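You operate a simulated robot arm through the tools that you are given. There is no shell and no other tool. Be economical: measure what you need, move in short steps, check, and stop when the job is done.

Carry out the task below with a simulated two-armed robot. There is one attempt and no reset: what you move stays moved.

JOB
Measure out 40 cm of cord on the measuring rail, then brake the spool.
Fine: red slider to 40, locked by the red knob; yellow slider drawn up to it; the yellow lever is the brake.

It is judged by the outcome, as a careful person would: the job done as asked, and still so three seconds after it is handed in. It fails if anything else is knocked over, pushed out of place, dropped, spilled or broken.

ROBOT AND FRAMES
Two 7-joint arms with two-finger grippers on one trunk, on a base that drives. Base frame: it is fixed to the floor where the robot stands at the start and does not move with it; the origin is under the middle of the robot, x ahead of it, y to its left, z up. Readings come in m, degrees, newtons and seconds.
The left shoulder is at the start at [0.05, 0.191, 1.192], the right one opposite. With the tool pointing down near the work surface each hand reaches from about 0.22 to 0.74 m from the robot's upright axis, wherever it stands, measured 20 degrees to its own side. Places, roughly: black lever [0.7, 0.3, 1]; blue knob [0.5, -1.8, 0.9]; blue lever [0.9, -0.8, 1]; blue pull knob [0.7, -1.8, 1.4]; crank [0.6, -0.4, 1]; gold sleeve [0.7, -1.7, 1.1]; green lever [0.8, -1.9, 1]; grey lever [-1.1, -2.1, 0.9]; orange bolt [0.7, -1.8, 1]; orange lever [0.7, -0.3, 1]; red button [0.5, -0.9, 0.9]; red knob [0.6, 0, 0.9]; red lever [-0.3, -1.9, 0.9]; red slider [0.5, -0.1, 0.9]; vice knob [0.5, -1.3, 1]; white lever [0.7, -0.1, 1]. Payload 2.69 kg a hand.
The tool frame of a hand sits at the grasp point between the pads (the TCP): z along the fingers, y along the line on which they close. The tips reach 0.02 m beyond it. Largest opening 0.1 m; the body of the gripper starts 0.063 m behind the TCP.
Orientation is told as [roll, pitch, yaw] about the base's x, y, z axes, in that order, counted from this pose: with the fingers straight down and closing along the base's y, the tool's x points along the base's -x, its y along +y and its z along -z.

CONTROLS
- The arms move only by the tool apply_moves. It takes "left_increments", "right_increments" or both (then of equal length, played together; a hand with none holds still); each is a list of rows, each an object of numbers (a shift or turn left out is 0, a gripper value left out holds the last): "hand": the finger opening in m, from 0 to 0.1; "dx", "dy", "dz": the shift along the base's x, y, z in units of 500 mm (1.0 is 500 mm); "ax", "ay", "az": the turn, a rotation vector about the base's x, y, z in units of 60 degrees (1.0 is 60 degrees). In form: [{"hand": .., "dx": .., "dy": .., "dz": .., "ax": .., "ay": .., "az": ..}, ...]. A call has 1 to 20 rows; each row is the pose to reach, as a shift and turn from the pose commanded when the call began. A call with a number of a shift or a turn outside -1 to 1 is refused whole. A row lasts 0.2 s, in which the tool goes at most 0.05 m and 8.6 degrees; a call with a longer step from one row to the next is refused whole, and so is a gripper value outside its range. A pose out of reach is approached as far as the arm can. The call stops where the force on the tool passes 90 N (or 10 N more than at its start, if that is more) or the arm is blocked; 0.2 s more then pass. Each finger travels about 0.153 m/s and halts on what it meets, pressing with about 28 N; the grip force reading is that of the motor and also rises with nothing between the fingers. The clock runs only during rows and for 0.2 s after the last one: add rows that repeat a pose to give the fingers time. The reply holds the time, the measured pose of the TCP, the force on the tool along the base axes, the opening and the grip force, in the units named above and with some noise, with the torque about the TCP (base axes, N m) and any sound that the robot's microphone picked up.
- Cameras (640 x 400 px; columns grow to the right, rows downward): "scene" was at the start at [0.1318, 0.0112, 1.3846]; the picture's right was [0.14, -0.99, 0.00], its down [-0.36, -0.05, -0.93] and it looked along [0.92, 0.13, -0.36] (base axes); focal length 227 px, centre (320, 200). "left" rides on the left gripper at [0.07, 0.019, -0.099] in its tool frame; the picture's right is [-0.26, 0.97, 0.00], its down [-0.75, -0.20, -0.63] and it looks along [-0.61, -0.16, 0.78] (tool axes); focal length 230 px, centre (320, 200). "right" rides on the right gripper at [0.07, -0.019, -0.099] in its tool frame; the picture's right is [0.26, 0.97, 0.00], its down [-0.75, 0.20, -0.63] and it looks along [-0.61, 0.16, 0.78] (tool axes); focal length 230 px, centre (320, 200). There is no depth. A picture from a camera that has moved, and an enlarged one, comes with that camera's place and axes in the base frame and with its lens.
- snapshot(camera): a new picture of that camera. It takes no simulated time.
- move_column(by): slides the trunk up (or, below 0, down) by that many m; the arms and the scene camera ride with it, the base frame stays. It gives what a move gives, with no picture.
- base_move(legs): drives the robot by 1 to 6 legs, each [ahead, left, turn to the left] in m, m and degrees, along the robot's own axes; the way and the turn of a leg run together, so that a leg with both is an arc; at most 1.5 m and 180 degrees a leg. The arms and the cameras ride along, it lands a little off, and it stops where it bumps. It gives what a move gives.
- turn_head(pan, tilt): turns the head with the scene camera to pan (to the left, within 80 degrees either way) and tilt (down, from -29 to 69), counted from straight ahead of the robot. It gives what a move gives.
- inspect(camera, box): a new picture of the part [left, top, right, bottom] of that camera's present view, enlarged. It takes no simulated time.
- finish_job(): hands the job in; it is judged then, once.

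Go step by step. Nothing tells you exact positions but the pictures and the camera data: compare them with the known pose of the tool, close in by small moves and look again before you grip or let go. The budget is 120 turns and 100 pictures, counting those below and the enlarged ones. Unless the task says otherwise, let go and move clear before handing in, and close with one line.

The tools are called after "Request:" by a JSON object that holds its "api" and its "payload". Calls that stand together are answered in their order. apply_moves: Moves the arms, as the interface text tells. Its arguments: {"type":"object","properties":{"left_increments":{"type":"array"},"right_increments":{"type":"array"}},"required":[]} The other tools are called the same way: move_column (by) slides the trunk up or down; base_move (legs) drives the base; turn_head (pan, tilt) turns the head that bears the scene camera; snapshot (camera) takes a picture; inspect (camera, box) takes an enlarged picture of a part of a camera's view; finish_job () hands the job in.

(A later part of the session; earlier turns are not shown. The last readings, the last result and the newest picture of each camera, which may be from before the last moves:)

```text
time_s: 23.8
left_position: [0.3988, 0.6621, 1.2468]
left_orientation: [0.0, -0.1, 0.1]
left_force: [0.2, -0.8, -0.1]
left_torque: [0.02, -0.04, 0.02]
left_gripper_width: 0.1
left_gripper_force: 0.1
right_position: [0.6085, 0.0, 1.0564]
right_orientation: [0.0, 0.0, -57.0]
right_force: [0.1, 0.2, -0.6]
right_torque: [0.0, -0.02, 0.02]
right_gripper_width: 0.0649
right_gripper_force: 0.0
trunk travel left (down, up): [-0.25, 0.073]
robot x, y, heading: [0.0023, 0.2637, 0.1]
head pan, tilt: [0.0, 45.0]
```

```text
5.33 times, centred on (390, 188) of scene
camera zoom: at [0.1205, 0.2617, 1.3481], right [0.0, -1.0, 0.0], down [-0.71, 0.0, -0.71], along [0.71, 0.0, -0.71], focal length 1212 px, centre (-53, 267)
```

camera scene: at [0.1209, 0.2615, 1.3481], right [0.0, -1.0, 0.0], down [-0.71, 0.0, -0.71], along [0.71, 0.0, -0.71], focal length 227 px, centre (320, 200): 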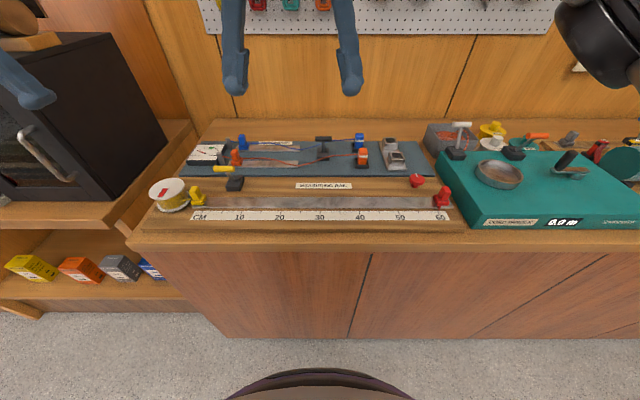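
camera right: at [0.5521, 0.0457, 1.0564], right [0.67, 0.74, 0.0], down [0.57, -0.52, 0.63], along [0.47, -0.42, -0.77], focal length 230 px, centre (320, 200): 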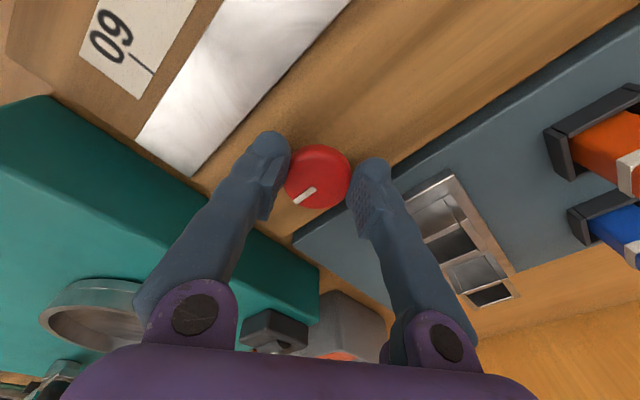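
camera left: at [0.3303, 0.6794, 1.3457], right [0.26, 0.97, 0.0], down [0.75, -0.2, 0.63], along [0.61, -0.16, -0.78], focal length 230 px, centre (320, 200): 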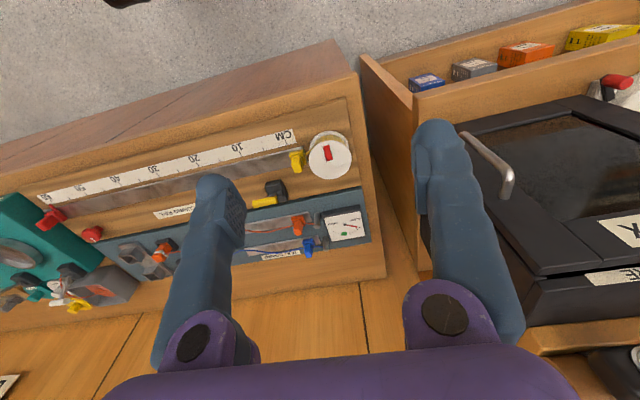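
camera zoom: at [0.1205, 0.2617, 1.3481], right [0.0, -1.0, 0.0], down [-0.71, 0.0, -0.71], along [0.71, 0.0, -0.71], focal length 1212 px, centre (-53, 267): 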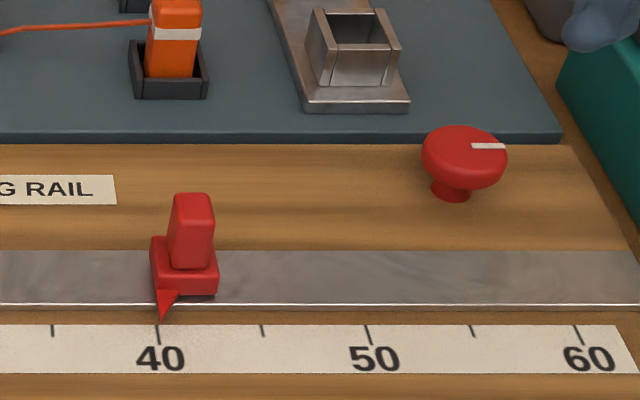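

The slider holds on 40 and the knob is turned to its stop. I'll retract the right hand and bring the left above the yellow slider, turned 90° so its fingers close along x and clear the spool.

Request:
{"api": "apply_moves", "payload": {"right_increments": [{"dz": 0.06, "dx": -0.02, "dy": -0.02, "az": 0.1}, {"dz": 0.1, "dx": -0.06, "dy": -0.05, "az": 0.2}, {"dz": 0.15, "dx": -0.1, "dy": -0.1, "az": 0.3}, {"dz": 0.2, "dx": -0.14, "dy": -0.14, "az": 0.4}, {"dz": 0.24, "dx": -0.18, "dy": -0.18, "az": 0.5}, {"dz": 0.29, "dx": -0.22, "dy": -0.22, "az": 0.6}, {"dz": 0.29, "dx": -0.26, "dy": -0.26, "az": 0.7}, {"dz": 0.29, "dx": -0.3, "dy": -0.3, "az": 0.8}, {"dz": 0.29, "dx": -0.34, "dy": -0.33, "az": 0.9}, {"dz": 0.29, "dx": -0.37, "dy": -0.36, "az": 0.95}, {"dz": 0.29, "dx": -0.37, "dy": -0.36, "az": 0.95}, {"dz": 0.29, "dx": -0.37, "dy": -0.36, "az": 0.95}], "left_increments": [{"hand": 0.06, "dx": 0.02, "dy": -0.015, "dz": -0.03, "az": -0.13}, {"dx": 0.05, "dy": -0.03, "dz": -0.06, "az": -0.26}, {"dx": 0.08, "dy": -0.045, "dz": -0.09, "az": -0.39}, {"dx": 0.1, "dy": -0.06, "dz": -0.12, "az": -0.52}, {"dx": 0.13, "dy": -0.075, "dz": -0.15, "az": -0.65}, {"dx": 0.16, "dy": -0.09, "dz": -0.18, "az": -0.78}, {"dx": 0.18, "dy": -0.105, "dz": -0.21, "az": -0.91}, {"dx": 0.21, "dy": -0.12, "dz": -0.24, "az": -1.0}, {"dx": 0.24, "dy": -0.14, "dz": -0.27, "az": -1.0}, {"dx": 0.26, "dy": -0.155, "dz": -0.3, "az": -1.0}, {"dx": 0.278, "dy": -0.168, "dz": -0.33, "az": -1.0}, {"dx": 0.278, "dy": -0.168, "dz": -0.33, "az": -1.0}]}}

Request:
{"api": "apply_moves", "payload": {"left_increments": [{"az": -0.12}, {"az": -0.24}, {"az": -0.36}, {"az": -0.5}, {"az": -0.5}]}}

Request:
{"api": "snapshot", "payload": {"camera": "left"}}

Request:
{"api": "snapshot", "payload": {"camera": "scene"}}

```text
time_s: 26.4
left_position: [0.5375, 0.5764, 1.083]
left_orientation: [0.0, -0.1, -59.8]
left_force: [0.3, -0.7, 0.1]
left_torque: [0.02, -0.01, 0.0]
left_gripper_width: 0.0598
left_gripper_force: 0.0
right_position: [0.4243, -0.1819, 1.2002]
right_orientation: [0.0, 0.0, 0.1]
right_force: [-0.3, -0.1, -0.1]
right_torque: [0.01, 0.02, 0.0]
right_gripper_width: 0.0646
right_gripper_force: 0.0
trunk travel left (down, up): [-0.25, 0.073]
robot x, y, heading: [0.001, 0.2618, -0.2]
head pan, tilt: [0.0, 45.0]
```

```text
time_s: 27.6
left_position: [0.5383, 0.5759, 1.082]
left_orientation: [-0.1, 0.1, -90.0]
left_force: [0.4, -0.9, 0.5]
left_torque: [-0.01, -0.02, -0.02]
left_gripper_width: 0.0598
left_gripper_force: 0.0
right_position: [0.4243, -0.1809, 1.2004]
right_orientation: [0.0, -0.1, 0.2]
right_force: [-0.2, 0.2, -0.2]
right_torque: [0.02, -0.01, 0.01]
right_gripper_width: 0.0649
right_gripper_force: 0.1
trunk travel left (down, up): [-0.25, 0.073]
robot x, y, heading: [0.0021, 0.2632, 0.1]
head pan, tilt: [0.0, 45.0]
```

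```text
61 pictures are left
camera left: at [0.5577, 0.6471, 1.1809], right [0.97, -0.26, 0.0], down [-0.2, -0.75, 0.63], along [-0.16, -0.61, -0.78], focal length 230 px, centre (320, 200)
```

left: 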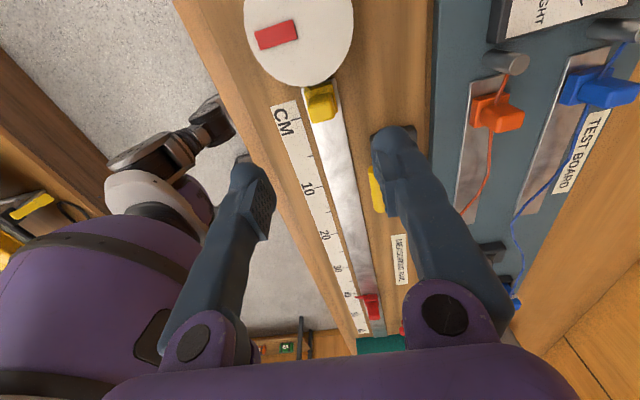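

```text
60 pictures are left
camera scene: at [0.1209, 0.2615, 1.3481], right [0.0, -1.0, 0.0], down [-0.71, 0.0, -0.71], along [0.71, 0.0, -0.71], focal length 227 px, centre (320, 200)
```

scene: 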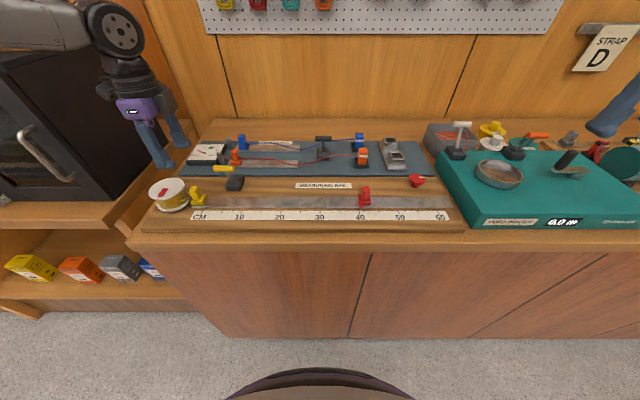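

Request:
{"api": "inspect", "payload": {"camera": "left", "box": [230, 30, 430, 180]}}

Request:
{"api": "inspect", "payload": {"camera": "scene", "box": [130, 130, 270, 230]}}

```text
2.67 times, centred on (330, 105) of left
camera zoom: at [0.5577, 0.6471, 1.1809], right [0.97, -0.26, 0.0], down [-0.2, -0.75, 0.63], along [-0.16, -0.61, -0.78], focal length 614 px, centre (293, 453)
```

zoom: 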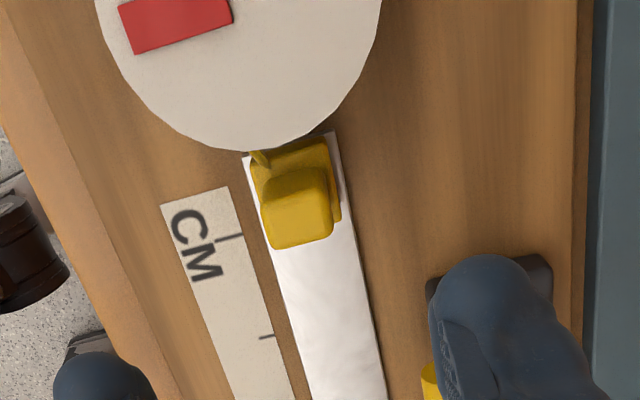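

```text
4.00 times, centred on (200, 180) of scene
camera zoom: at [0.1209, 0.2615, 1.3481], right [0.0, -1.0, 0.0], down [-0.71, 0.0, -0.71], along [0.71, 0.0, -0.71], focal length 909 px, centre (800, 280)
```

zoom: 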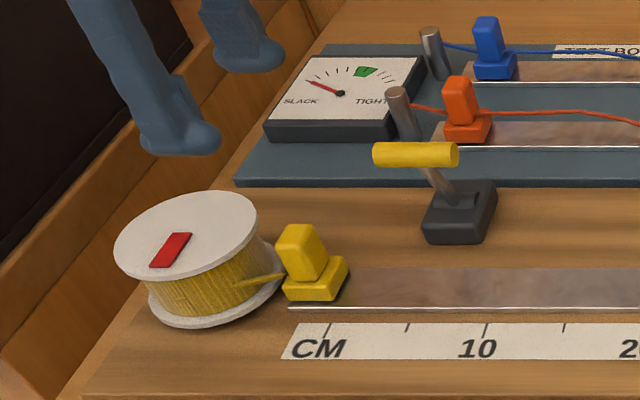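

The handle centre is near [0.542, 0.58], with about 11 mm of clearance to the spool flange. I'll descend to grip height.

Request:
{"api": "apply_moves", "payload": {"left_increments": [{"dx": 0.006, "dy": 0.004, "dz": -0.08}, {"dx": 0.006, "dy": 0.004, "dz": -0.16}, {"dx": 0.006, "dy": 0.004, "dz": -0.22}, {"dx": 0.006, "dy": 0.004, "dz": -0.248}]}}

Request:
{"api": "snapshot", "payload": {"camera": "left"}}

Request:
{"api": "inspect", "payload": {"camera": "scene", "box": [130, 130, 270, 230]}}

```text
time_s: 28.6
left_position: [0.5415, 0.5802, 0.9576]
left_orientation: [-0.1, 0.0, -89.9]
left_force: [-0.3, 0.6, 0.0]
left_torque: [-0.02, -0.02, 0.01]
left_gripper_width: 0.0601
left_gripper_force: 0.1
right_position: [0.4237, -0.1803, 1.2002]
right_orientation: [0.0, 0.0, 0.1]
right_force: [-1.0, -0.9, 0.3]
right_torque: [0.0, 0.03, -0.03]
right_gripper_width: 0.0649
right_gripper_force: 0.1
trunk travel left (down, up): [-0.25, 0.073]
robot x, y, heading: [0.0007, 0.2624, 0.1]
head pan, tilt: [0.0, 45.0]
```

```text
57 pictures are left
camera left: at [0.5604, 0.6496, 1.0561], right [0.97, -0.26, 0.0], down [-0.2, -0.75, 0.63], along [-0.16, -0.61, -0.78], focal length 230 px, centre (320, 200)
```

left: 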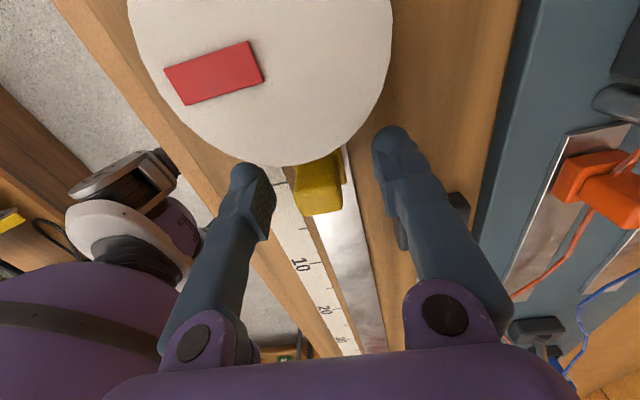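

```text
4.00 times, centred on (200, 180) of scene
camera zoom: at [0.1209, 0.2616, 1.3481], right [0.0, -1.0, 0.0], down [-0.71, 0.0, -0.71], along [0.71, 0.0, -0.71], focal length 909 px, centre (800, 280)
```

zoom: 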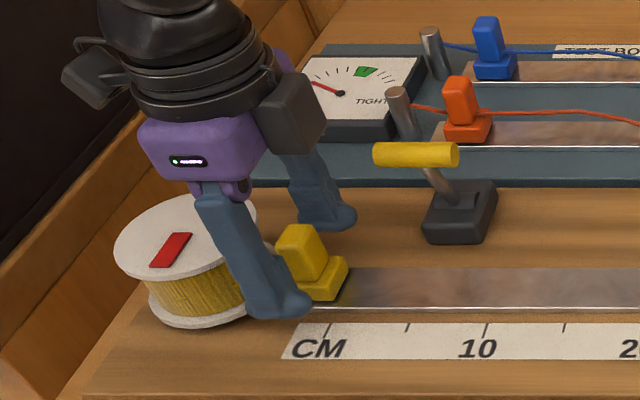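

The handle is centred between the fingers. I'll close and pull gently.

Request:
{"api": "apply_moves", "payload": {"left_increments": [{"hand": 0.02}, {"hand": 0.0}, {"hand": 0.0}, {"hand": 0.0}, {"dy": -0.01}, {"dy": -0.025}, {"dy": -0.04}]}}

Request:
{"api": "inspect", "payload": {"camera": "scene", "box": [130, 130, 270, 230]}}

```text
time_s: 30.2
left_position: [0.5407, 0.5682, 0.956]
left_orientation: [-0.2, 0.5, -89.6]
left_force: [-6.1, 43.0, 5.5]
left_torque: [0.57, 0.08, -0.06]
left_gripper_width: 0.0239
left_gripper_force: 45.1
right_position: [0.4246, -0.1779, 1.2026]
right_orientation: [-0.2, -0.1, 0.1]
right_force: [-0.4, 0.3, -0.4]
right_torque: [0.0, 0.0, 0.04]
right_gripper_width: 0.065
right_gripper_force: 0.1
trunk travel left (down, up): [-0.25, 0.073]
robot x, y, heading: [-0.0004, 0.2648, 0.3]
head pan, tilt: [0.0, 45.0]
```

```text
4.00 times, centred on (200, 180) of scene
camera zoom: at [0.12, 0.266, 1.3483], right [0.0, -1.0, 0.0], down [-0.71, 0.0, -0.71], along [0.71, 0.0, -0.71], focal length 909 px, centre (800, 280)
```

zoom: 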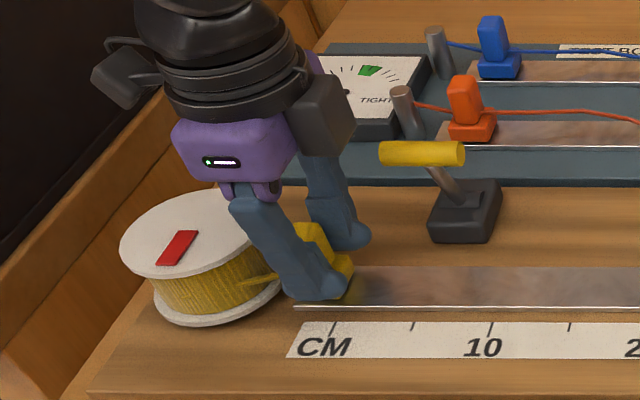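

There is a strong pull of 43 N and the slider does not seem to have moved. I'll relax and look closely at the slider and the brake lever.

Request:
{"api": "apply_moves", "payload": {"left_increments": [{"dy": 0.014}, {"dy": 0.014}]}}

Request:
{"api": "snapshot", "payload": {"camera": "left"}}

Request:
{"api": "inspect", "payload": {"camera": "scene", "box": [180, 150, 260, 220]}}

```text
time_s: 30.8
left_position: [0.5407, 0.5676, 0.955]
left_orientation: [-0.2, 0.0, -90.0]
left_force: [-2.1, 21.4, -1.6]
left_torque: [1.25, 0.01, -0.06]
left_gripper_width: 0.0231
left_gripper_force: 45.1
right_position: [0.4227, -0.1794, 1.1996]
right_orientation: [-0.1, 0.0, 0.0]
right_force: [-0.2, -0.1, 0.4]
right_torque: [0.0, 0.01, -0.01]
right_gripper_width: 0.0653
right_gripper_force: 0.0
trunk travel left (down, up): [-0.25, 0.073]
robot x, y, heading: [0.0012, 0.2637, 0.1]
head pan, tilt: [0.0, 45.0]
```

```text
54 pictures are left
camera left: at [0.5596, 0.6371, 1.0548], right [0.97, -0.26, 0.0], down [-0.2, -0.75, 0.63], along [-0.16, -0.61, -0.78], focal length 230 px, centre (320, 200)
```

left: 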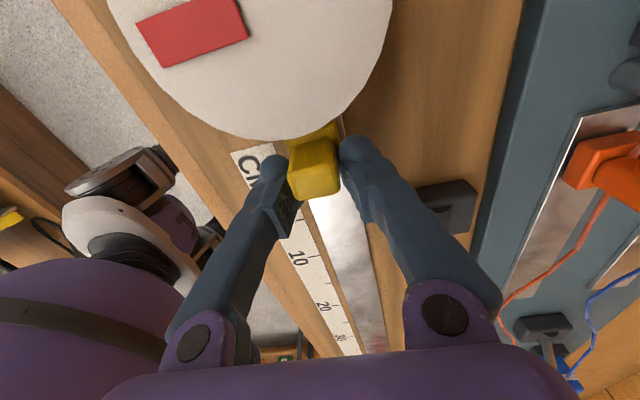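

```text
5.71 times, centred on (220, 185) of scene
camera zoom: at [0.1208, 0.2636, 1.348], right [0.0, -1.0, 0.0], down [-0.71, 0.0, -0.71], along [0.71, 0.0, -0.71], focal length 1299 px, centre (891, 286)
```

zoom: 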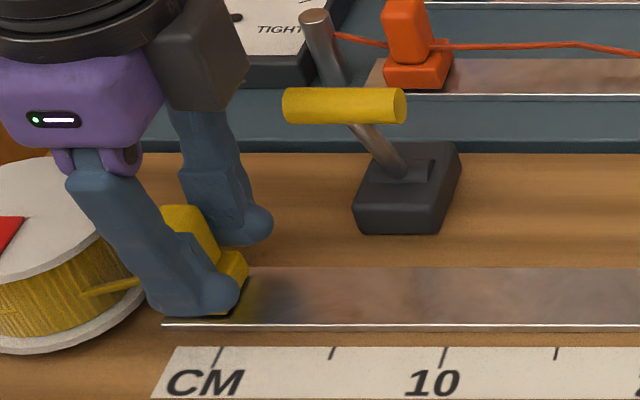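

The hand slipped along the handle and the slider itself did not move, so something holds it; the spool brake is probably already on. I'll let go, lift, and study the lever and slider.

Request:
{"api": "apply_moves", "payload": {"left_increments": [{"hand": 0.03}, {"hand": 0.06}, {"hand": 0.06}, {"dz": 0.08}, {"dz": 0.16}, {"dz": 0.24}, {"dz": 0.24, "dx": -0.05}, {"dz": 0.24, "dx": -0.13}, {"dz": 0.24, "dx": -0.2}]}}

Request:
{"api": "inspect", "payload": {"camera": "scene", "box": [140, 130, 260, 220]}}

Request:
{"api": "snapshot", "payload": {"camera": "left"}}

```text
time_s: 32.8
left_position: [0.4382, 0.5663, 1.077]
left_orientation: [0.2, 0.0, -89.9]
left_force: [-0.1, -0.4, 0.1]
left_torque: [-0.04, -0.06, -0.05]
left_gripper_width: 0.06
left_gripper_force: 0.0
right_position: [0.4242, -0.1817, 1.1994]
right_orientation: [0.0, 0.1, -0.1]
right_force: [0.1, -0.3, 0.3]
right_torque: [0.01, 0.01, 0.0]
right_gripper_width: 0.0651
right_gripper_force: 0.1
trunk travel left (down, up): [-0.25, 0.073]
robot x, y, heading: [-0.0002, 0.2633, 0.0]
head pan, tilt: [0.0, 45.0]
```

```text
4.44 times, centred on (200, 175) of scene
camera zoom: at [0.1203, 0.2618, 1.3482], right [0.0, -1.0, 0.0], down [-0.71, 0.0, -0.71], along [0.71, 0.0, -0.71], focal length 1010 px, centre (853, 311)
```

zoom: 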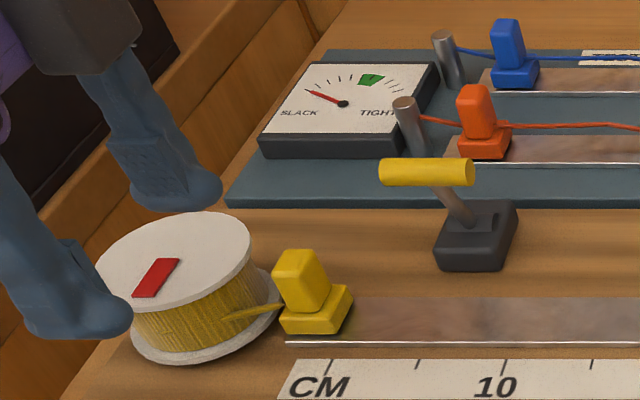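

```text
51 pictures are left
camera left: at [0.4581, 0.6362, 1.1756], right [0.97, -0.26, 0.0], down [-0.2, -0.75, 0.63], along [-0.16, -0.61, -0.78], focal length 230 px, centre (320, 200)
```

left: 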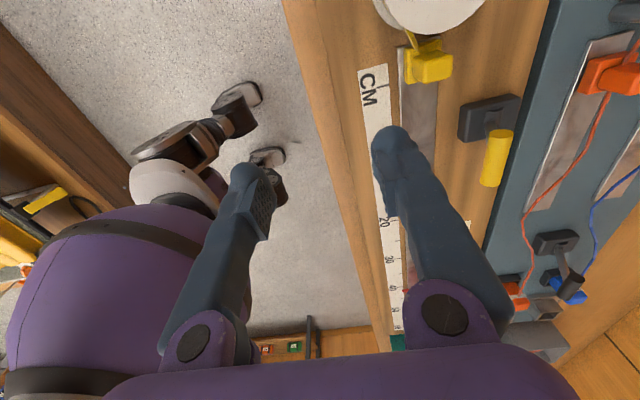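

The lever's yellow bar is near [0.578, 0.503, 1.0], leaning toward me from a base near x≈0.60. I'll close the left fingers in front of it and push it away gently to find out its states.

Request:
{"api": "apply_moves", "payload": {"left_increments": [{"hand": 0.0, "dy": -0.06, "dx": 0.05}, {"dy": -0.127, "dx": 0.1, "dz": -0.05}, {"dy": -0.127, "dx": 0.13, "dz": -0.1}, {"dy": -0.127, "dx": 0.16, "dz": -0.15}, {"dy": -0.127, "dx": 0.2, "dz": -0.155}]}}

Request:
{"api": "snapshot", "payload": {"camera": "left"}}

Request:
{"api": "inspect", "payload": {"camera": "scene", "box": [160, 110, 280, 200]}}

```text
time_s: 34.0
left_position: [0.5443, 0.5011, 1.0001]
left_orientation: [0.0, -0.2, -89.9]
left_force: [-0.4, 1.1, 0.4]
left_torque: [0.01, 0.01, -0.01]
left_gripper_width: 0.0
left_gripper_force: 27.5
right_position: [0.424, -0.1816, 1.1998]
right_orientation: [0.0, 0.0, 0.1]
right_force: [0.0, 0.3, 0.7]
right_torque: [0.0, -0.03, 0.02]
right_gripper_width: 0.0647
right_gripper_force: 0.2
trunk travel left (down, up): [-0.25, 0.073]
robot x, y, heading: [-0.0025, 0.2628, 0.3]
head pan, tilt: [0.0, 45.0]
```

```text
50 pictures are left
camera left: at [0.5631, 0.5711, 1.0985], right [0.97, -0.26, 0.0], down [-0.2, -0.75, 0.63], along [-0.16, -0.61, -0.78], focal length 230 px, centre (320, 200)
```

left: 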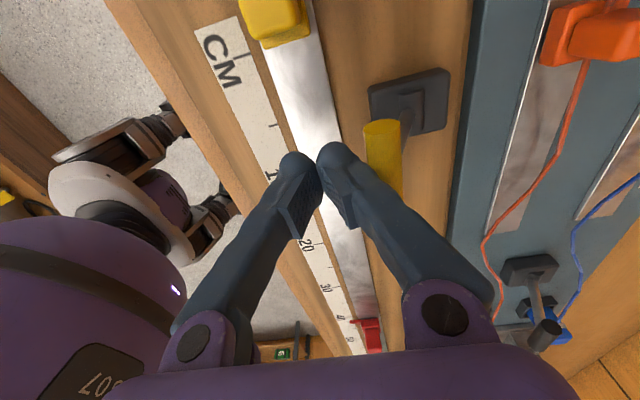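

```text
4.44 times, centred on (220, 155) of scene
camera zoom: at [0.1212, 0.2617, 1.3481], right [0.0, -1.0, 0.0], down [-0.71, 0.0, -0.71], along [0.71, 0.0, -0.71], focal length 1010 px, centre (764, 400)
```

zoom: 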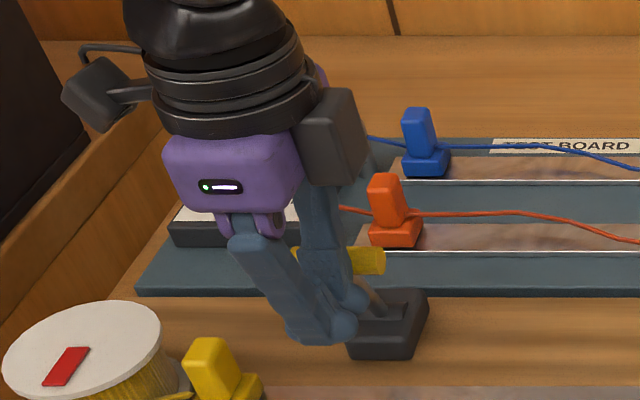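

The closed fingers are just in front of the bar. I'll push it away in small steps.

Request:
{"api": "apply_moves", "payload": {"left_increments": [{"dx": 0.02}, {"dx": 0.04}, {"dx": 0.06}, {"dx": 0.08}, {"dx": 0.1}, {"dx": 0.12}]}}

Request:
{"api": "snapshot", "payload": {"camera": "left"}}

Request:
{"api": "inspect", "payload": {"camera": "scene", "box": [160, 110, 280, 200]}}

```text
time_s: 35.4
left_position: [0.5753, 0.5223, 1.0103]
left_orientation: [0.0, -0.1, -89.8]
left_force: [-0.2, -0.1, 0.5]
left_torque: [-0.04, 0.01, -0.02]
left_gripper_width: 0.0
left_gripper_force: 28.3
left hand out of reach, approached as far as the arm can: row 2, 3, 4, 5, 6
right_position: [0.4235, -0.1815, 1.1995]
right_orientation: [0.0, 0.1, 0.0]
right_force: [-0.1, -0.1, 0.4]
right_torque: [-0.01, 0.02, -0.02]
right_gripper_width: 0.0651
right_gripper_force: 0.1
trunk travel left (down, up): [-0.25, 0.073]
robot x, y, heading: [-0.0007, 0.2611, 0.0]
head pan, tilt: [0.0, 45.0]
```

```text
48 pictures are left
camera left: at [0.5941, 0.5905, 1.1086], right [0.97, -0.26, 0.0], down [-0.2, -0.75, 0.63], along [-0.16, -0.61, -0.78], focal length 230 px, centre (320, 200)
```

left: 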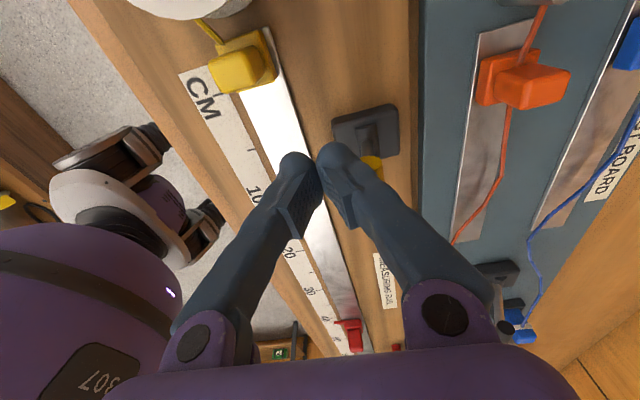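

```text
4.44 times, centred on (220, 155) of scene
camera zoom: at [0.1209, 0.2616, 1.3481], right [0.0, -1.0, 0.0], down [-0.71, 0.0, -0.71], along [0.71, 0.0, -0.71], focal length 1010 px, centre (764, 400)
```

zoom: 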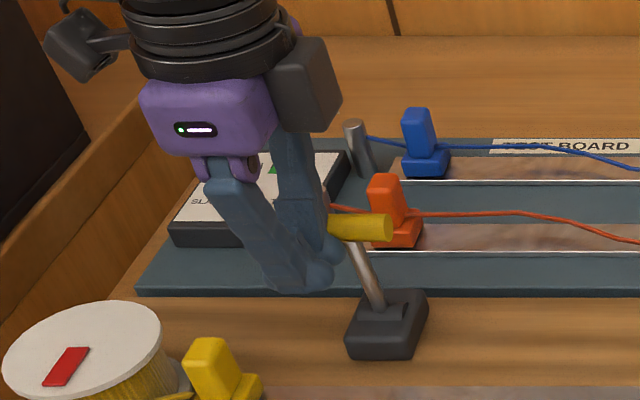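

The left arm ran out of reach in this wrist pose, though the lever moved part way. I'll back off, turn the hand to yaw 0 for better reach, and push again.

Request:
{"api": "apply_moves", "payload": {"left_increments": [{"dx": -0.1}, {"dx": -0.16, "az": 0.1}, {"dx": -0.2, "az": 0.24}, {"dx": -0.2, "az": 0.38}, {"dx": -0.2, "az": 0.52}, {"dx": -0.2, "az": 0.66}, {"dx": -0.2, "az": 0.8}, {"dx": -0.2, "az": 0.93}]}}

Request:
{"api": "apply_moves", "payload": {"left_increments": [{"az": 0.14}, {"az": 0.28}, {"az": 0.42}, {"az": 0.57}]}}

Request:
{"api": "snapshot", "payload": {"camera": "left"}}

Request:
{"api": "inspect", "payload": {"camera": "scene", "box": [160, 110, 280, 200]}}

```text
time_s: 37.2
left_position: [0.4744, 0.5195, 1.0096]
left_orientation: [0.0, 0.0, -33.9]
left_force: [-0.8, 1.1, -0.2]
left_torque: [-0.01, 0.01, -0.02]
left_gripper_width: 0.0002
left_gripper_force: 28.1
right_position: [0.4235, -0.1813, 1.1999]
right_orientation: [-0.1, 0.0, 0.0]
right_force: [0.1, -0.4, -0.4]
right_torque: [-0.04, 0.01, -0.03]
right_gripper_width: 0.0649
right_gripper_force: 0.1
trunk travel left (down, up): [-0.25, 0.073]
robot x, y, heading: [-0.0006, 0.2665, 0.2]
head pan, tilt: [0.0, 45.0]
```

```text
refused: row 4 steps farther than a row can; nothing moved
```

```text
46 pictures are left
camera left: at [0.4274, 0.5743, 1.1081], right [0.75, 0.66, 0.0], down [0.51, -0.58, 0.63], along [0.41, -0.47, -0.78], focal length 230 px, centre (320, 200)
```

left: 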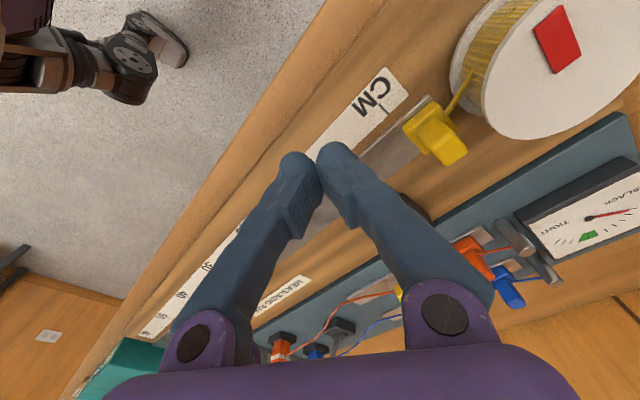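

```text
4.44 times, centred on (220, 155) of scene
camera zoom: at [0.1209, 0.2615, 1.3481], right [0.0, -1.0, 0.0], down [-0.71, 0.0, -0.71], along [0.71, 0.0, -0.71], focal length 1010 px, centre (764, 400)
```

zoom: 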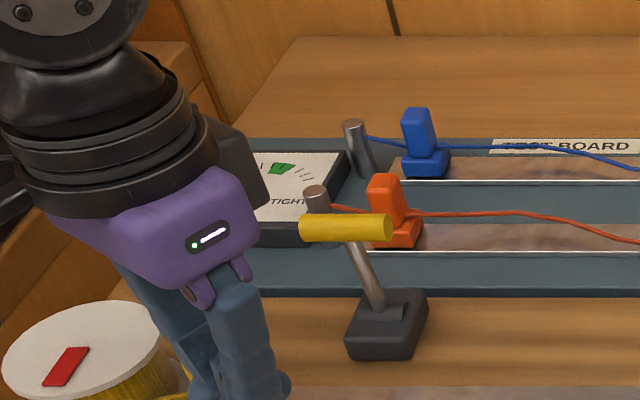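

The lever is now roughly upright and stays where it is put. I'll finish turning the hand, align with y≈0.505 and push the bar further away.

Request:
{"api": "apply_moves", "payload": {"left_increments": [{"dx": 0.03, "az": 0.14, "dy": -0.014}, {"dx": 0.08, "az": 0.28, "dy": -0.028, "dz": -0.008}, {"dx": 0.13, "az": 0.42, "dy": -0.028, "dz": -0.008}, {"dx": 0.18, "az": 0.56, "dy": -0.028, "dz": -0.008}, {"dx": 0.21, "az": 0.56, "dy": -0.028, "dz": -0.008}, {"dx": 0.23, "az": 0.56, "dy": -0.028, "dz": -0.008}, {"dx": 0.25, "az": 0.56, "dy": -0.028, "dz": -0.008}, {"dx": 0.27, "az": 0.56, "dy": -0.028, "dz": -0.008}]}}

Request:
{"api": "inspect", "payload": {"camera": "scene", "box": [160, 110, 280, 200]}}

Request:
{"api": "snapshot", "payload": {"camera": "left"}}

```text
time_s: 39.0
left_position: [0.5784, 0.5241, 1.0121]
left_orientation: [0.0, -0.2, -0.5]
left_force: [0.6, -0.2, 0.2]
left_torque: [0.01, -0.04, -0.02]
left_gripper_width: 0.0
left_gripper_force: 28.4
left hand out of reach, approached as far as the arm can: row 5, 6, 7, 8
right_position: [0.4249, -0.1804, 1.2005]
right_orientation: [-0.1, 0.0, -0.1]
right_force: [0.0, -0.1, 0.5]
right_torque: [-0.01, 0.0, -0.01]
right_gripper_width: 0.065
right_gripper_force: 0.1
trunk travel left (down, up): [-0.25, 0.073]
robot x, y, heading: [-0.0001, 0.2654, -0.1]
head pan, tilt: [0.0, 45.0]
```

```text
4.44 times, centred on (220, 155) of scene
camera zoom: at [0.1209, 0.2615, 1.3481], right [0.0, -1.0, 0.0], down [-0.71, 0.0, -0.71], along [0.71, 0.0, -0.71], focal length 1010 px, centre (764, 400)
```

zoom: 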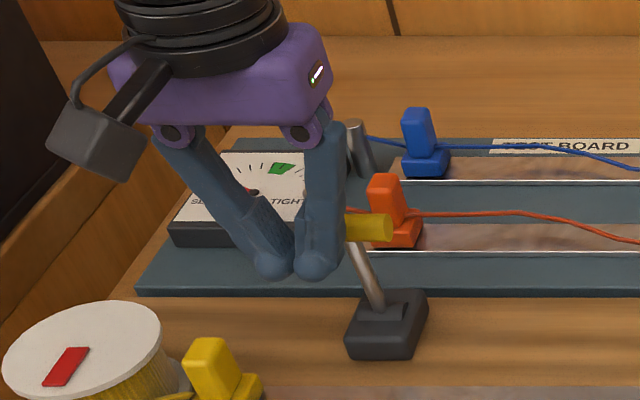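

```text
43 pictures are left
camera left: at [0.5092, 0.5432, 1.1114], right [0.27, 0.96, 0.0], down [0.75, -0.21, 0.63], along [0.61, -0.17, -0.78], focal length 230 px, centre (320, 200)
```

left: 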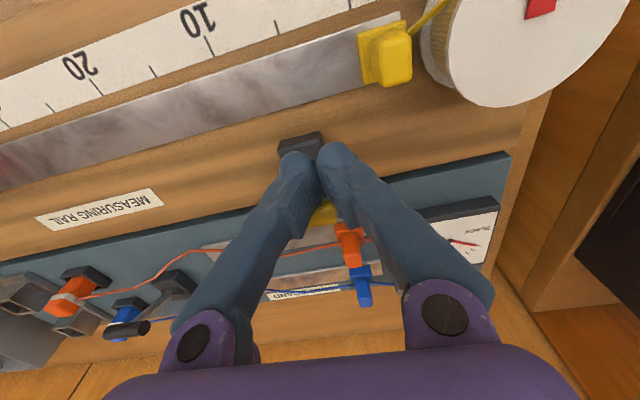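

The left arm stops short at x≈0.58, so I'll lift and retract the hand and then drive the base 8 cm closer to the bench.

Request:
{"api": "apply_moves", "payload": {"left_increments": [{"dx": -0.06}, {"dx": -0.12, "dz": 0.06}, {"dx": -0.2, "dz": 0.14}, {"dx": -0.26, "dz": 0.2}]}}

Request:
{"api": "base_move", "payload": {"legs": [[0.08, 0, 0]]}}

Request:
{"api": "inspect", "payload": {"camera": "scene", "box": [120, 110, 320, 240]}}

```text
refused: row 3 steps farther than a row can; nothing moved
```

```text
time_s: 40.0
left_position: [0.6205, 0.5226, 1.0151]
left_orientation: [0.2, 2.3, -0.8]
left_force: [-9.1, 0.6, 7.1]
left_torque: [0.04, 0.0, -0.07]
left_gripper_width: 0.0059
left_gripper_force: 29.6
right_position: [0.4798, -0.1806, 1.2005]
right_orientation: [0.1, 0.0, 0.3]
right_force: [0.1, -0.3, 0.7]
right_torque: [0.01, -0.03, -0.03]
right_gripper_width: 0.0651
right_gripper_force: 0.1
trunk travel left (down, up): [-0.25, 0.073]
robot x, y, heading: [0.0536, 0.2604, 0.3]
head pan, tilt: [0.0, 45.0]
stopped in leg 1: the force on the tool passed its limit at 107 N (the readings are from after the stop); the commanded pose is now the measured one
```

```text
3.08 times, centred on (220, 175) of scene
camera zoom: at [0.1744, 0.2617, 1.3482], right [0.0, -1.0, 0.0], down [-0.71, 0.0, -0.71], along [0.71, 0.0, -0.71], focal length 699 px, centre (628, 277)
```

zoom: 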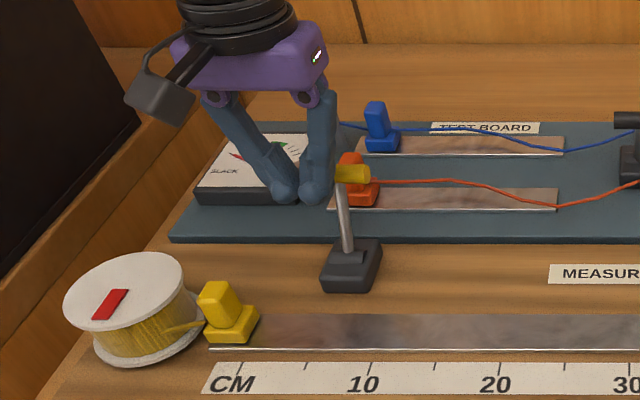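

My retract was refused but the base still drove, so the hand pushed the lever and stopped on force. I'll back the hand off straight away, then check for any damage.

Request:
{"api": "apply_moves", "payload": {"left_increments": [{"dx": -0.04}, {"dx": -0.1, "dz": 0.03}, {"dx": -0.16, "dz": 0.08}, {"dx": -0.22, "dz": 0.14}, {"dx": -0.26, "dz": 0.2}]}}

Request:
{"api": "snapshot", "payload": {"camera": "scene"}}

Request:
{"api": "inspect", "payload": {"camera": "scene", "box": [160, 110, 280, 200]}}

```text
time_s: 41.2
left_position: [0.4878, 0.5246, 1.1129]
left_orientation: [0.2, 2.4, -0.6]
left_force: [-0.1, -0.5, -0.4]
left_torque: [0.01, -0.01, 0.0]
left_gripper_width: 0.0002
left_gripper_force: 29.8
right_position: [0.4788, -0.1802, 1.199]
right_orientation: [0.0, 0.1, 0.2]
right_force: [-0.1, 0.0, 0.9]
right_torque: [0.0, 0.01, 0.02]
right_gripper_width: 0.0649
right_gripper_force: 0.0
trunk travel left (down, up): [-0.25, 0.073]
robot x, y, heading: [0.0559, 0.2635, 0.0]
head pan, tilt: [0.0, 45.0]
```

```text
41 pictures are left
camera scene: at [0.1756, 0.2617, 1.3481], right [0.0, -1.0, 0.0], down [-0.71, 0.0, -0.71], along [0.71, 0.0, -0.71], focal length 227 px, centre (320, 200)
```

scene: 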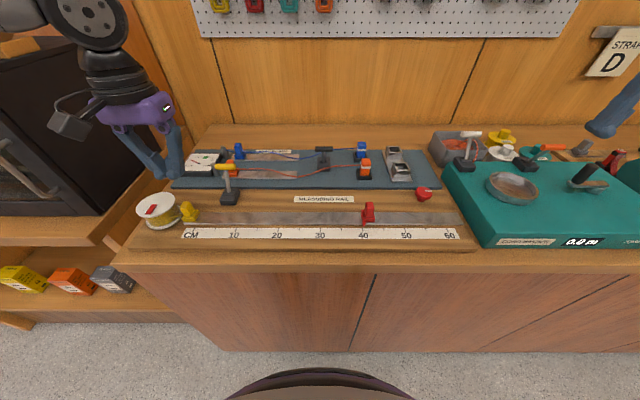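

```text
4.44 times, centred on (220, 155) of scene
camera zoom: at [0.1756, 0.2617, 1.3481], right [0.0, -1.0, 0.0], down [-0.71, 0.0, -0.71], along [0.71, 0.0, -0.71], focal length 1010 px, centre (764, 400)
```

zoom: 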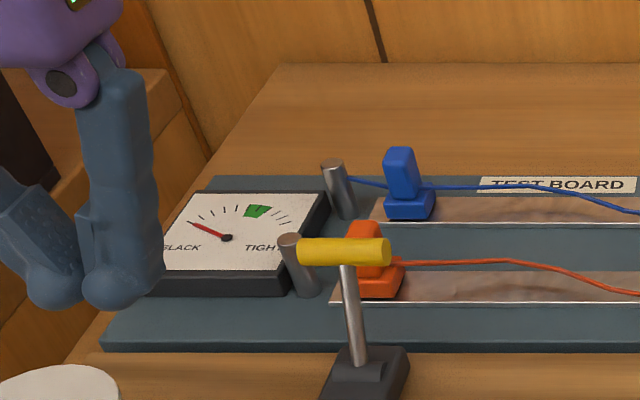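

Nothing is damaged: the lever simply went to its far stop, with the bar now near x=0.643. Next I'll test whether the yellow slider is free by bringing the left hand back above it.

Request:
{"api": "apply_moves", "payload": {"left_increments": [{"az": -0.13, "ay": -0.04}, {"az": -0.26, "ay": -0.04, "dy": 0.02}, {"az": -0.39, "ay": -0.04, "dx": 0.02, "dy": 0.04}, {"az": -0.52, "ay": -0.04, "dx": 0.04, "dy": 0.06}, {"az": -0.65, "ay": -0.04, "dx": 0.06, "dy": 0.08}, {"az": -0.78, "ay": -0.04, "dx": 0.08, "dy": 0.1}, {"az": -0.9, "ay": -0.04, "dx": 0.106, "dy": 0.109, "dz": -0.03}]}}

Request:
{"api": "apply_moves", "payload": {"left_increments": [{"az": -0.13, "hand": 0.06}, {"az": -0.26}, {"az": -0.39}, {"az": -0.52}, {"az": -0.59}, {"az": -0.59}]}}

Request:
{"api": "snapshot", "payload": {"camera": "left"}}

```text
time_s: 42.8
left_position: [0.5445, 0.5779, 1.0975]
left_orientation: [1.2, 0.3, -54.9]
left_force: [-0.6, -0.1, -0.1]
left_torque: [-0.02, 0.01, 0.0]
left_gripper_width: 0.0
left_gripper_force: 30.0
right_position: [0.481, -0.1804, 1.1987]
right_orientation: [0.0, 0.0, 0.2]
right_force: [-1.1, -0.1, 0.5]
right_torque: [-0.02, 0.03, 0.0]
right_gripper_width: 0.0649
right_gripper_force: 0.1
trunk travel left (down, up): [-0.25, 0.073]
robot x, y, heading: [0.0549, 0.2613, -0.1]
head pan, tilt: [0.0, 45.0]
```

```text
time_s: 44.2
left_position: [0.5453, 0.5786, 1.0986]
left_orientation: [1.3, 0.2, -90.1]
left_force: [-0.1, 0.4, 0.2]
left_torque: [0.0, 0.02, 0.0]
left_gripper_width: 0.0603
left_gripper_force: 0.1
right_position: [0.4805, -0.1796, 1.1993]
right_orientation: [0.0, 0.1, 0.3]
right_force: [0.3, -1.1, 0.0]
right_torque: [-0.03, 0.0, -0.01]
right_gripper_width: 0.0649
right_gripper_force: 0.0
trunk travel left (down, up): [-0.25, 0.073]
robot x, y, heading: [0.0573, 0.2606, -0.1]
head pan, tilt: [0.0, 45.0]
```

```text
39 pictures are left
camera left: at [0.5622, 0.6475, 1.1974], right [0.97, -0.26, 0.02], down [-0.22, -0.75, 0.62], along [-0.15, -0.6, -0.78], focal length 230 px, centre (320, 200)
```

left: 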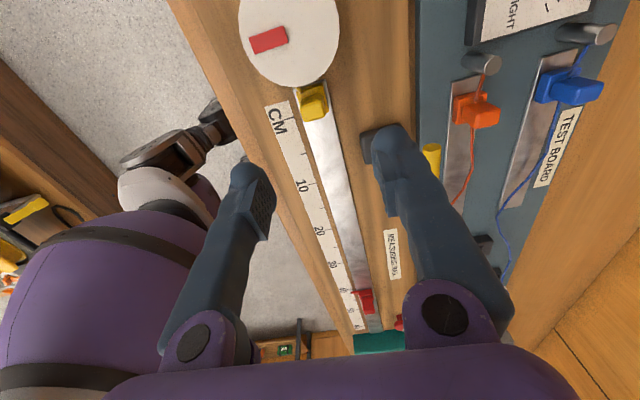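

Request:
{"api": "apply_moves", "payload": {"left_increments": [{"dx": -0.006, "ax": -0.022, "dz": -0.09}, {"dx": -0.006, "ax": -0.022, "dz": -0.18}, {"dx": -0.006, "ax": -0.022, "dz": -0.25}, {"dx": -0.006, "ax": -0.022, "dz": -0.283}, {"dx": -0.006, "ax": -0.022, "dz": -0.283, "hand": 0.03}, {"dx": -0.006, "ax": -0.022, "dz": -0.283, "hand": 0.0}, {"dx": -0.006, "ax": -0.022, "dz": -0.283, "hand": 0.0}, {"dx": -0.006, "ax": -0.022, "dz": -0.283, "hand": 0.0}]}}

Request:
{"api": "snapshot", "payload": {"camera": "left"}}

```text
time_s: 46.0
left_position: [0.5404, 0.579, 0.9551]
left_orientation: [1.0, -1.1, -89.9]
left_force: [-17.0, -1.6, -9.4]
left_torque: [0.2, 0.28, -0.02]
left_gripper_width: 0.0232
left_gripper_force: 45.1
right_position: [0.4805, -0.1788, 1.2003]
right_orientation: [-0.1, 0.1, 0.2]
right_force: [-0.5, 0.4, -0.5]
right_torque: [-0.02, 0.0, -0.05]
right_gripper_width: 0.0651
right_gripper_force: 0.1
trunk travel left (down, up): [-0.25, 0.073]
robot x, y, heading: [0.0564, 0.2632, 0.3]
head pan, tilt: [0.0, 45.0]
```

```text
38 pictures are left
camera left: at [0.5575, 0.6503, 1.0535], right [0.97, -0.26, 0.02], down [-0.21, -0.74, 0.64], along [-0.15, -0.62, -0.77], focal length 230 px, centre (320, 200)
```

left: 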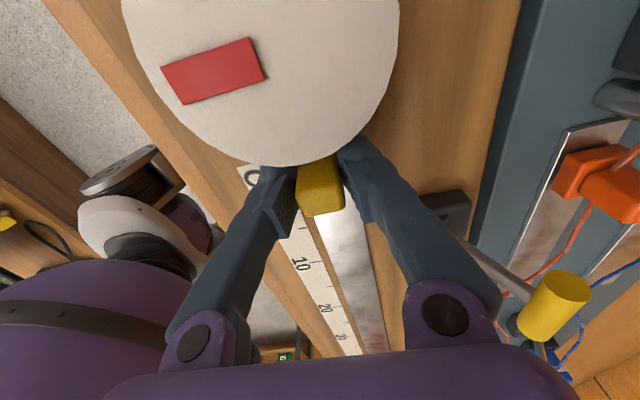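

I have the handle gripped. I'll relieve the x force and pull gently.

Request:
{"api": "apply_moves", "payload": {"left_increments": [{"dx": -0.004, "dy": -0.01}, {"dx": -0.004, "dy": -0.025}, {"dx": -0.004, "dy": -0.04}, {"dx": -0.004, "dy": -0.05}]}}

Request:
{"api": "inspect", "payload": {"camera": "scene", "box": [120, 150, 260, 250]}}

```text
time_s: 47.0
left_position: [0.5397, 0.5541, 0.9556]
left_orientation: [1.3, -1.2, -90.0]
left_force: [-10.2, 0.7, -7.9]
left_torque: [0.68, 0.19, 0.01]
left_gripper_width: 0.0229
left_gripper_force: 45.1
right_position: [0.48, -0.181, 1.1998]
right_orientation: [0.0, 0.1, 0.3]
right_force: [1.1, 0.6, 0.0]
right_torque: [0.02, -0.01, 0.03]
right_gripper_width: 0.0651
right_gripper_force: 0.1
trunk travel left (down, up): [-0.25, 0.073]
robot x, y, heading: [0.0555, 0.2614, 0.1]
head pan, tilt: [0.0, 45.0]
```

```text
4.00 times, centred on (190, 200) of scene
camera zoom: at [0.1759, 0.2622, 1.3481], right [0.0, -1.0, 0.0], down [-0.71, 0.0, -0.71], along [0.71, 0.0, -0.71], focal length 909 px, centre (840, 200)
```

zoom: 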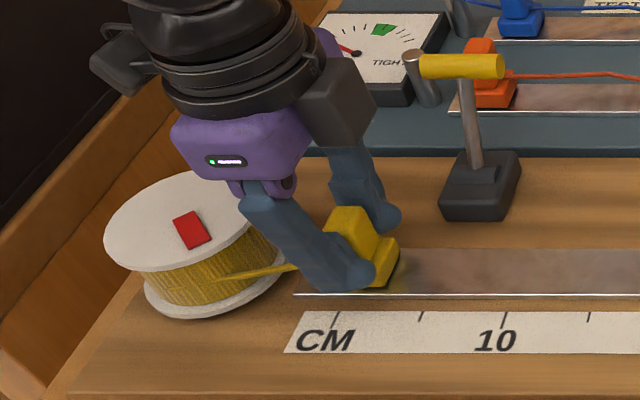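

The slider moves now and the spool turns, so lever-away is brake off and lever-toward-me is brake on. I'll draw it along the rail.

Request:
{"api": "apply_moves", "payload": {"left_increments": [{"dy": -0.05}, {"dy": -0.1}, {"dy": -0.15}, {"dy": -0.2}, {"dy": -0.25}, {"dy": -0.3}, {"dy": -0.35}, {"dy": -0.4}, {"dy": -0.45}, {"dy": -0.5}]}}

Request:
{"api": "snapshot", "payload": {"camera": "scene"}}

Request:
{"api": "snapshot", "payload": {"camera": "left"}}

```text
time_s: 48.7
left_position: [0.5377, 0.4287, 0.9747]
left_orientation: [3.6, -1.1, -89.2]
left_force: [42.3, 2.9, -33.9]
left_torque: [0.41, -0.21, -0.23]
left_gripper_width: 0.0236
left_gripper_force: 45.0
left hand out of reach, approached as far as the arm can: row 5, 6, 7, 8
right_position: [0.4854, -0.1812, 1.1981]
right_orientation: [-0.2, 0.5, 0.0]
right_force: [0.0, 0.0, -1.0]
right_torque: [-0.02, -0.01, 0.0]
right_gripper_width: 0.065
right_gripper_force: 0.0
trunk travel left (down, up): [-0.25, 0.073]
robot x, y, heading: [0.0574, 0.2664, -0.1]
head pan, tilt: [0.0, 45.0]
stopped in row 8 (left hand): the force on the tool passed its limit at 93 N (the readings are from after the stop); the commanded pose is now the measured one
```

```text
36 pictures are left
camera scene: at [0.1833, 0.2628, 1.3475], right [0.0, -1.0, 0.0], down [-0.71, 0.0, -0.7], along [0.7, 0.0, -0.71], focal length 227 px, centre (320, 200)
```

scene: 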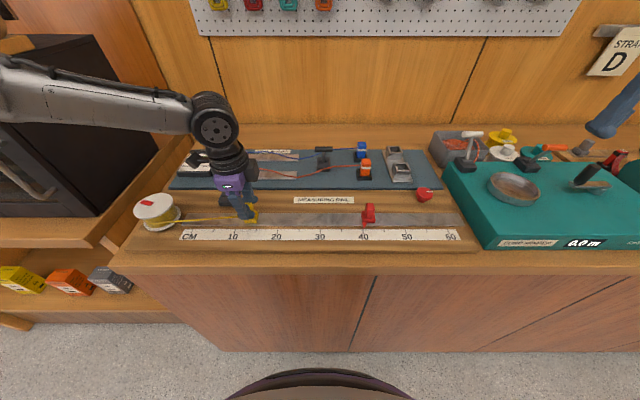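

```text
35 pictures are left
camera left: at [0.5516, 0.5007, 1.0737], right [0.97, -0.24, 0.06], down [-0.23, -0.74, 0.63], along [-0.11, -0.62, -0.77], focal length 230 px, centre (320, 200)
```

left: 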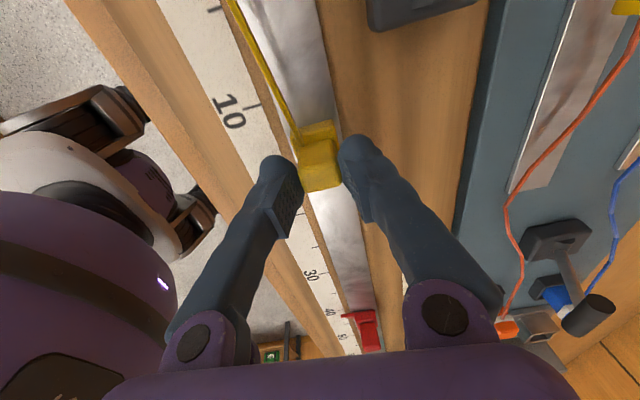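

The left arm in this wrist pose runs out of reach at y≈0.43, with the slider near 13. I'll release it, reset the arm to a relaxed pose, and regrip with a more natural wrist angle now that the spool is out of the way.

Request:
{"api": "apply_moves", "payload": {"left_increments": [{"hand": 0.04}, {"hand": 0.07}, {"dz": 0.06}, {"dz": 0.14}, {"dz": 0.22, "dx": -0.03}, {"dz": 0.3, "dx": -0.06, "dy": 0.04, "az": 0.1}, {"dz": 0.36, "dx": -0.1, "dy": 0.08, "az": 0.23}, {"dz": 0.42, "dx": -0.14, "dy": 0.12, "az": 0.36}, {"dz": 0.46, "dx": -0.16, "dy": 0.16, "az": 0.49}, {"dz": 0.5, "dx": -0.16, "dy": 0.2, "az": 0.62}, {"dz": 0.52, "dx": -0.16, "dy": 0.24, "az": 0.75}, {"dz": 0.52, "dx": -0.16, "dy": 0.28, "az": 0.88}, {"dz": 0.52, "dx": -0.16, "dy": 0.3, "az": 1.0}]}}

Request:
{"api": "snapshot", "payload": {"camera": "scene"}}

```text
time_s: 51.5
left_position: [0.4502, 0.5758, 1.2391]
left_orientation: [3.2, -1.2, -29.5]
left_force: [0.0, -0.4, 0.5]
left_torque: [0.0, -0.01, -0.01]
left_gripper_width: 0.0702
left_gripper_force: 0.1
right_position: [0.4804, -0.1807, 1.1996]
right_orientation: [0.0, 0.1, 0.1]
right_force: [0.4, 0.1, -0.5]
right_torque: [-0.02, -0.02, 0.02]
right_gripper_width: 0.065
right_gripper_force: 0.1
trunk travel left (down, up): [-0.25, 0.073]
robot x, y, heading: [0.0565, 0.2632, 0.2]
head pan, tilt: [0.0, 45.0]
```

```text
34 pictures are left
camera scene: at [0.1777, 0.2615, 1.3481], right [0.0, -1.0, 0.0], down [-0.71, 0.0, -0.71], along [0.71, 0.0, -0.71], focal length 227 px, centre (320, 200)
```

scene: 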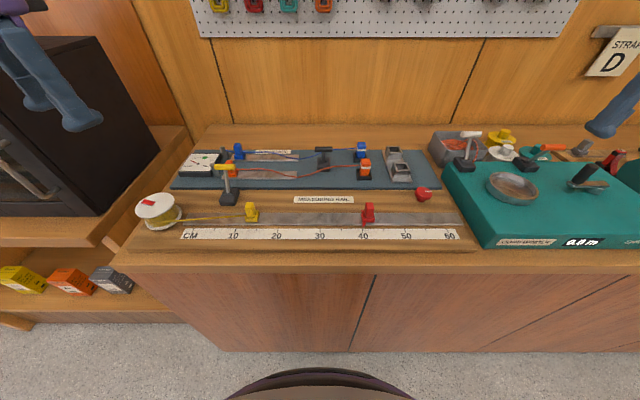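

Request:
{"api": "apply_moves", "payload": {"left_increments": [{"ax": -0.03, "ay": 0.02, "az": 0.12, "dy": -0.05}, {"ax": -0.053, "ay": 0.02, "az": 0.24, "dy": -0.1, "dz": -0.04}, {"ax": -0.053, "ay": 0.02, "az": 0.36, "dy": -0.15, "dz": -0.1, "dx": 0.04}, {"ax": -0.053, "ay": 0.02, "az": 0.48, "dy": -0.2, "dz": -0.16, "dx": 0.08}, {"ax": -0.053, "ay": 0.02, "az": 0.49, "dy": -0.25, "dz": -0.22, "dx": 0.12}, {"ax": -0.053, "ay": 0.02, "az": 0.49, "dy": -0.31, "dz": -0.28, "dx": 0.16}, {"ax": -0.053, "ay": 0.02, "az": 0.49, "dy": -0.31, "dz": -0.36, "dx": 0.18}]}}

Request:
{"api": "snapshot", "payload": {"camera": "left"}}

Request:
{"api": "inspect", "payload": {"camera": "scene", "box": [200, 160, 300, 250]}}

```text
time_s: 53.1
left_position: [0.5418, 0.4206, 1.0585]
left_orientation: [-0.2, -0.9, 0.0]
left_force: [0.7, 1.2, -0.4]
left_torque: [-0.04, 0.0, -0.01]
left_gripper_width: 0.0702
left_gripper_force: 0.0
right_position: [0.4811, -0.1796, 1.1998]
right_orientation: [-0.1, 0.1, 0.1]
right_force: [0.5, 0.4, -0.2]
right_torque: [-0.01, 0.01, 0.02]
right_gripper_width: 0.065
right_gripper_force: 0.0
trunk travel left (down, up): [-0.25, 0.073]
robot x, y, heading: [0.0569, 0.2652, 0.4]
head pan, tilt: [0.0, 45.0]
```

```text
33 pictures are left
camera left: at [0.4708, 0.4395, 1.1562], right [0.26, 0.97, 0.0], down [0.74, -0.2, 0.64], along [0.62, -0.17, -0.77], focal length 230 px, centre (320, 200)
```

left: 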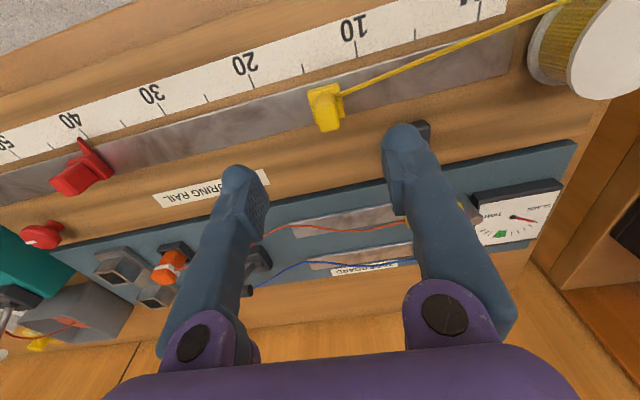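

```text
4.44 times, centred on (250, 205) of scene
camera zoom: at [0.1777, 0.2622, 1.3481], right [0.0, -1.0, 0.0], down [-0.71, 0.0, -0.71], along [0.71, 0.0, -0.71], focal length 1010 px, centre (631, 178)
```

zoom: 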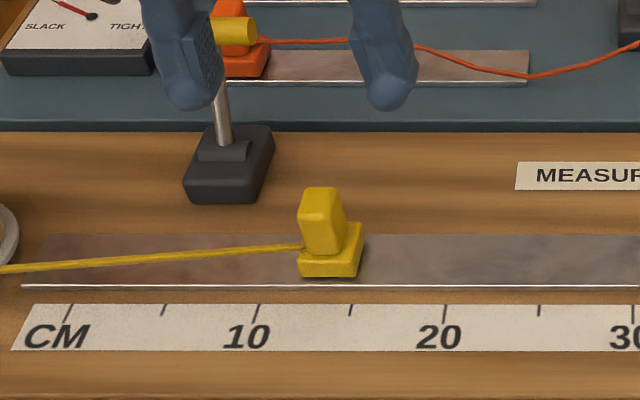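

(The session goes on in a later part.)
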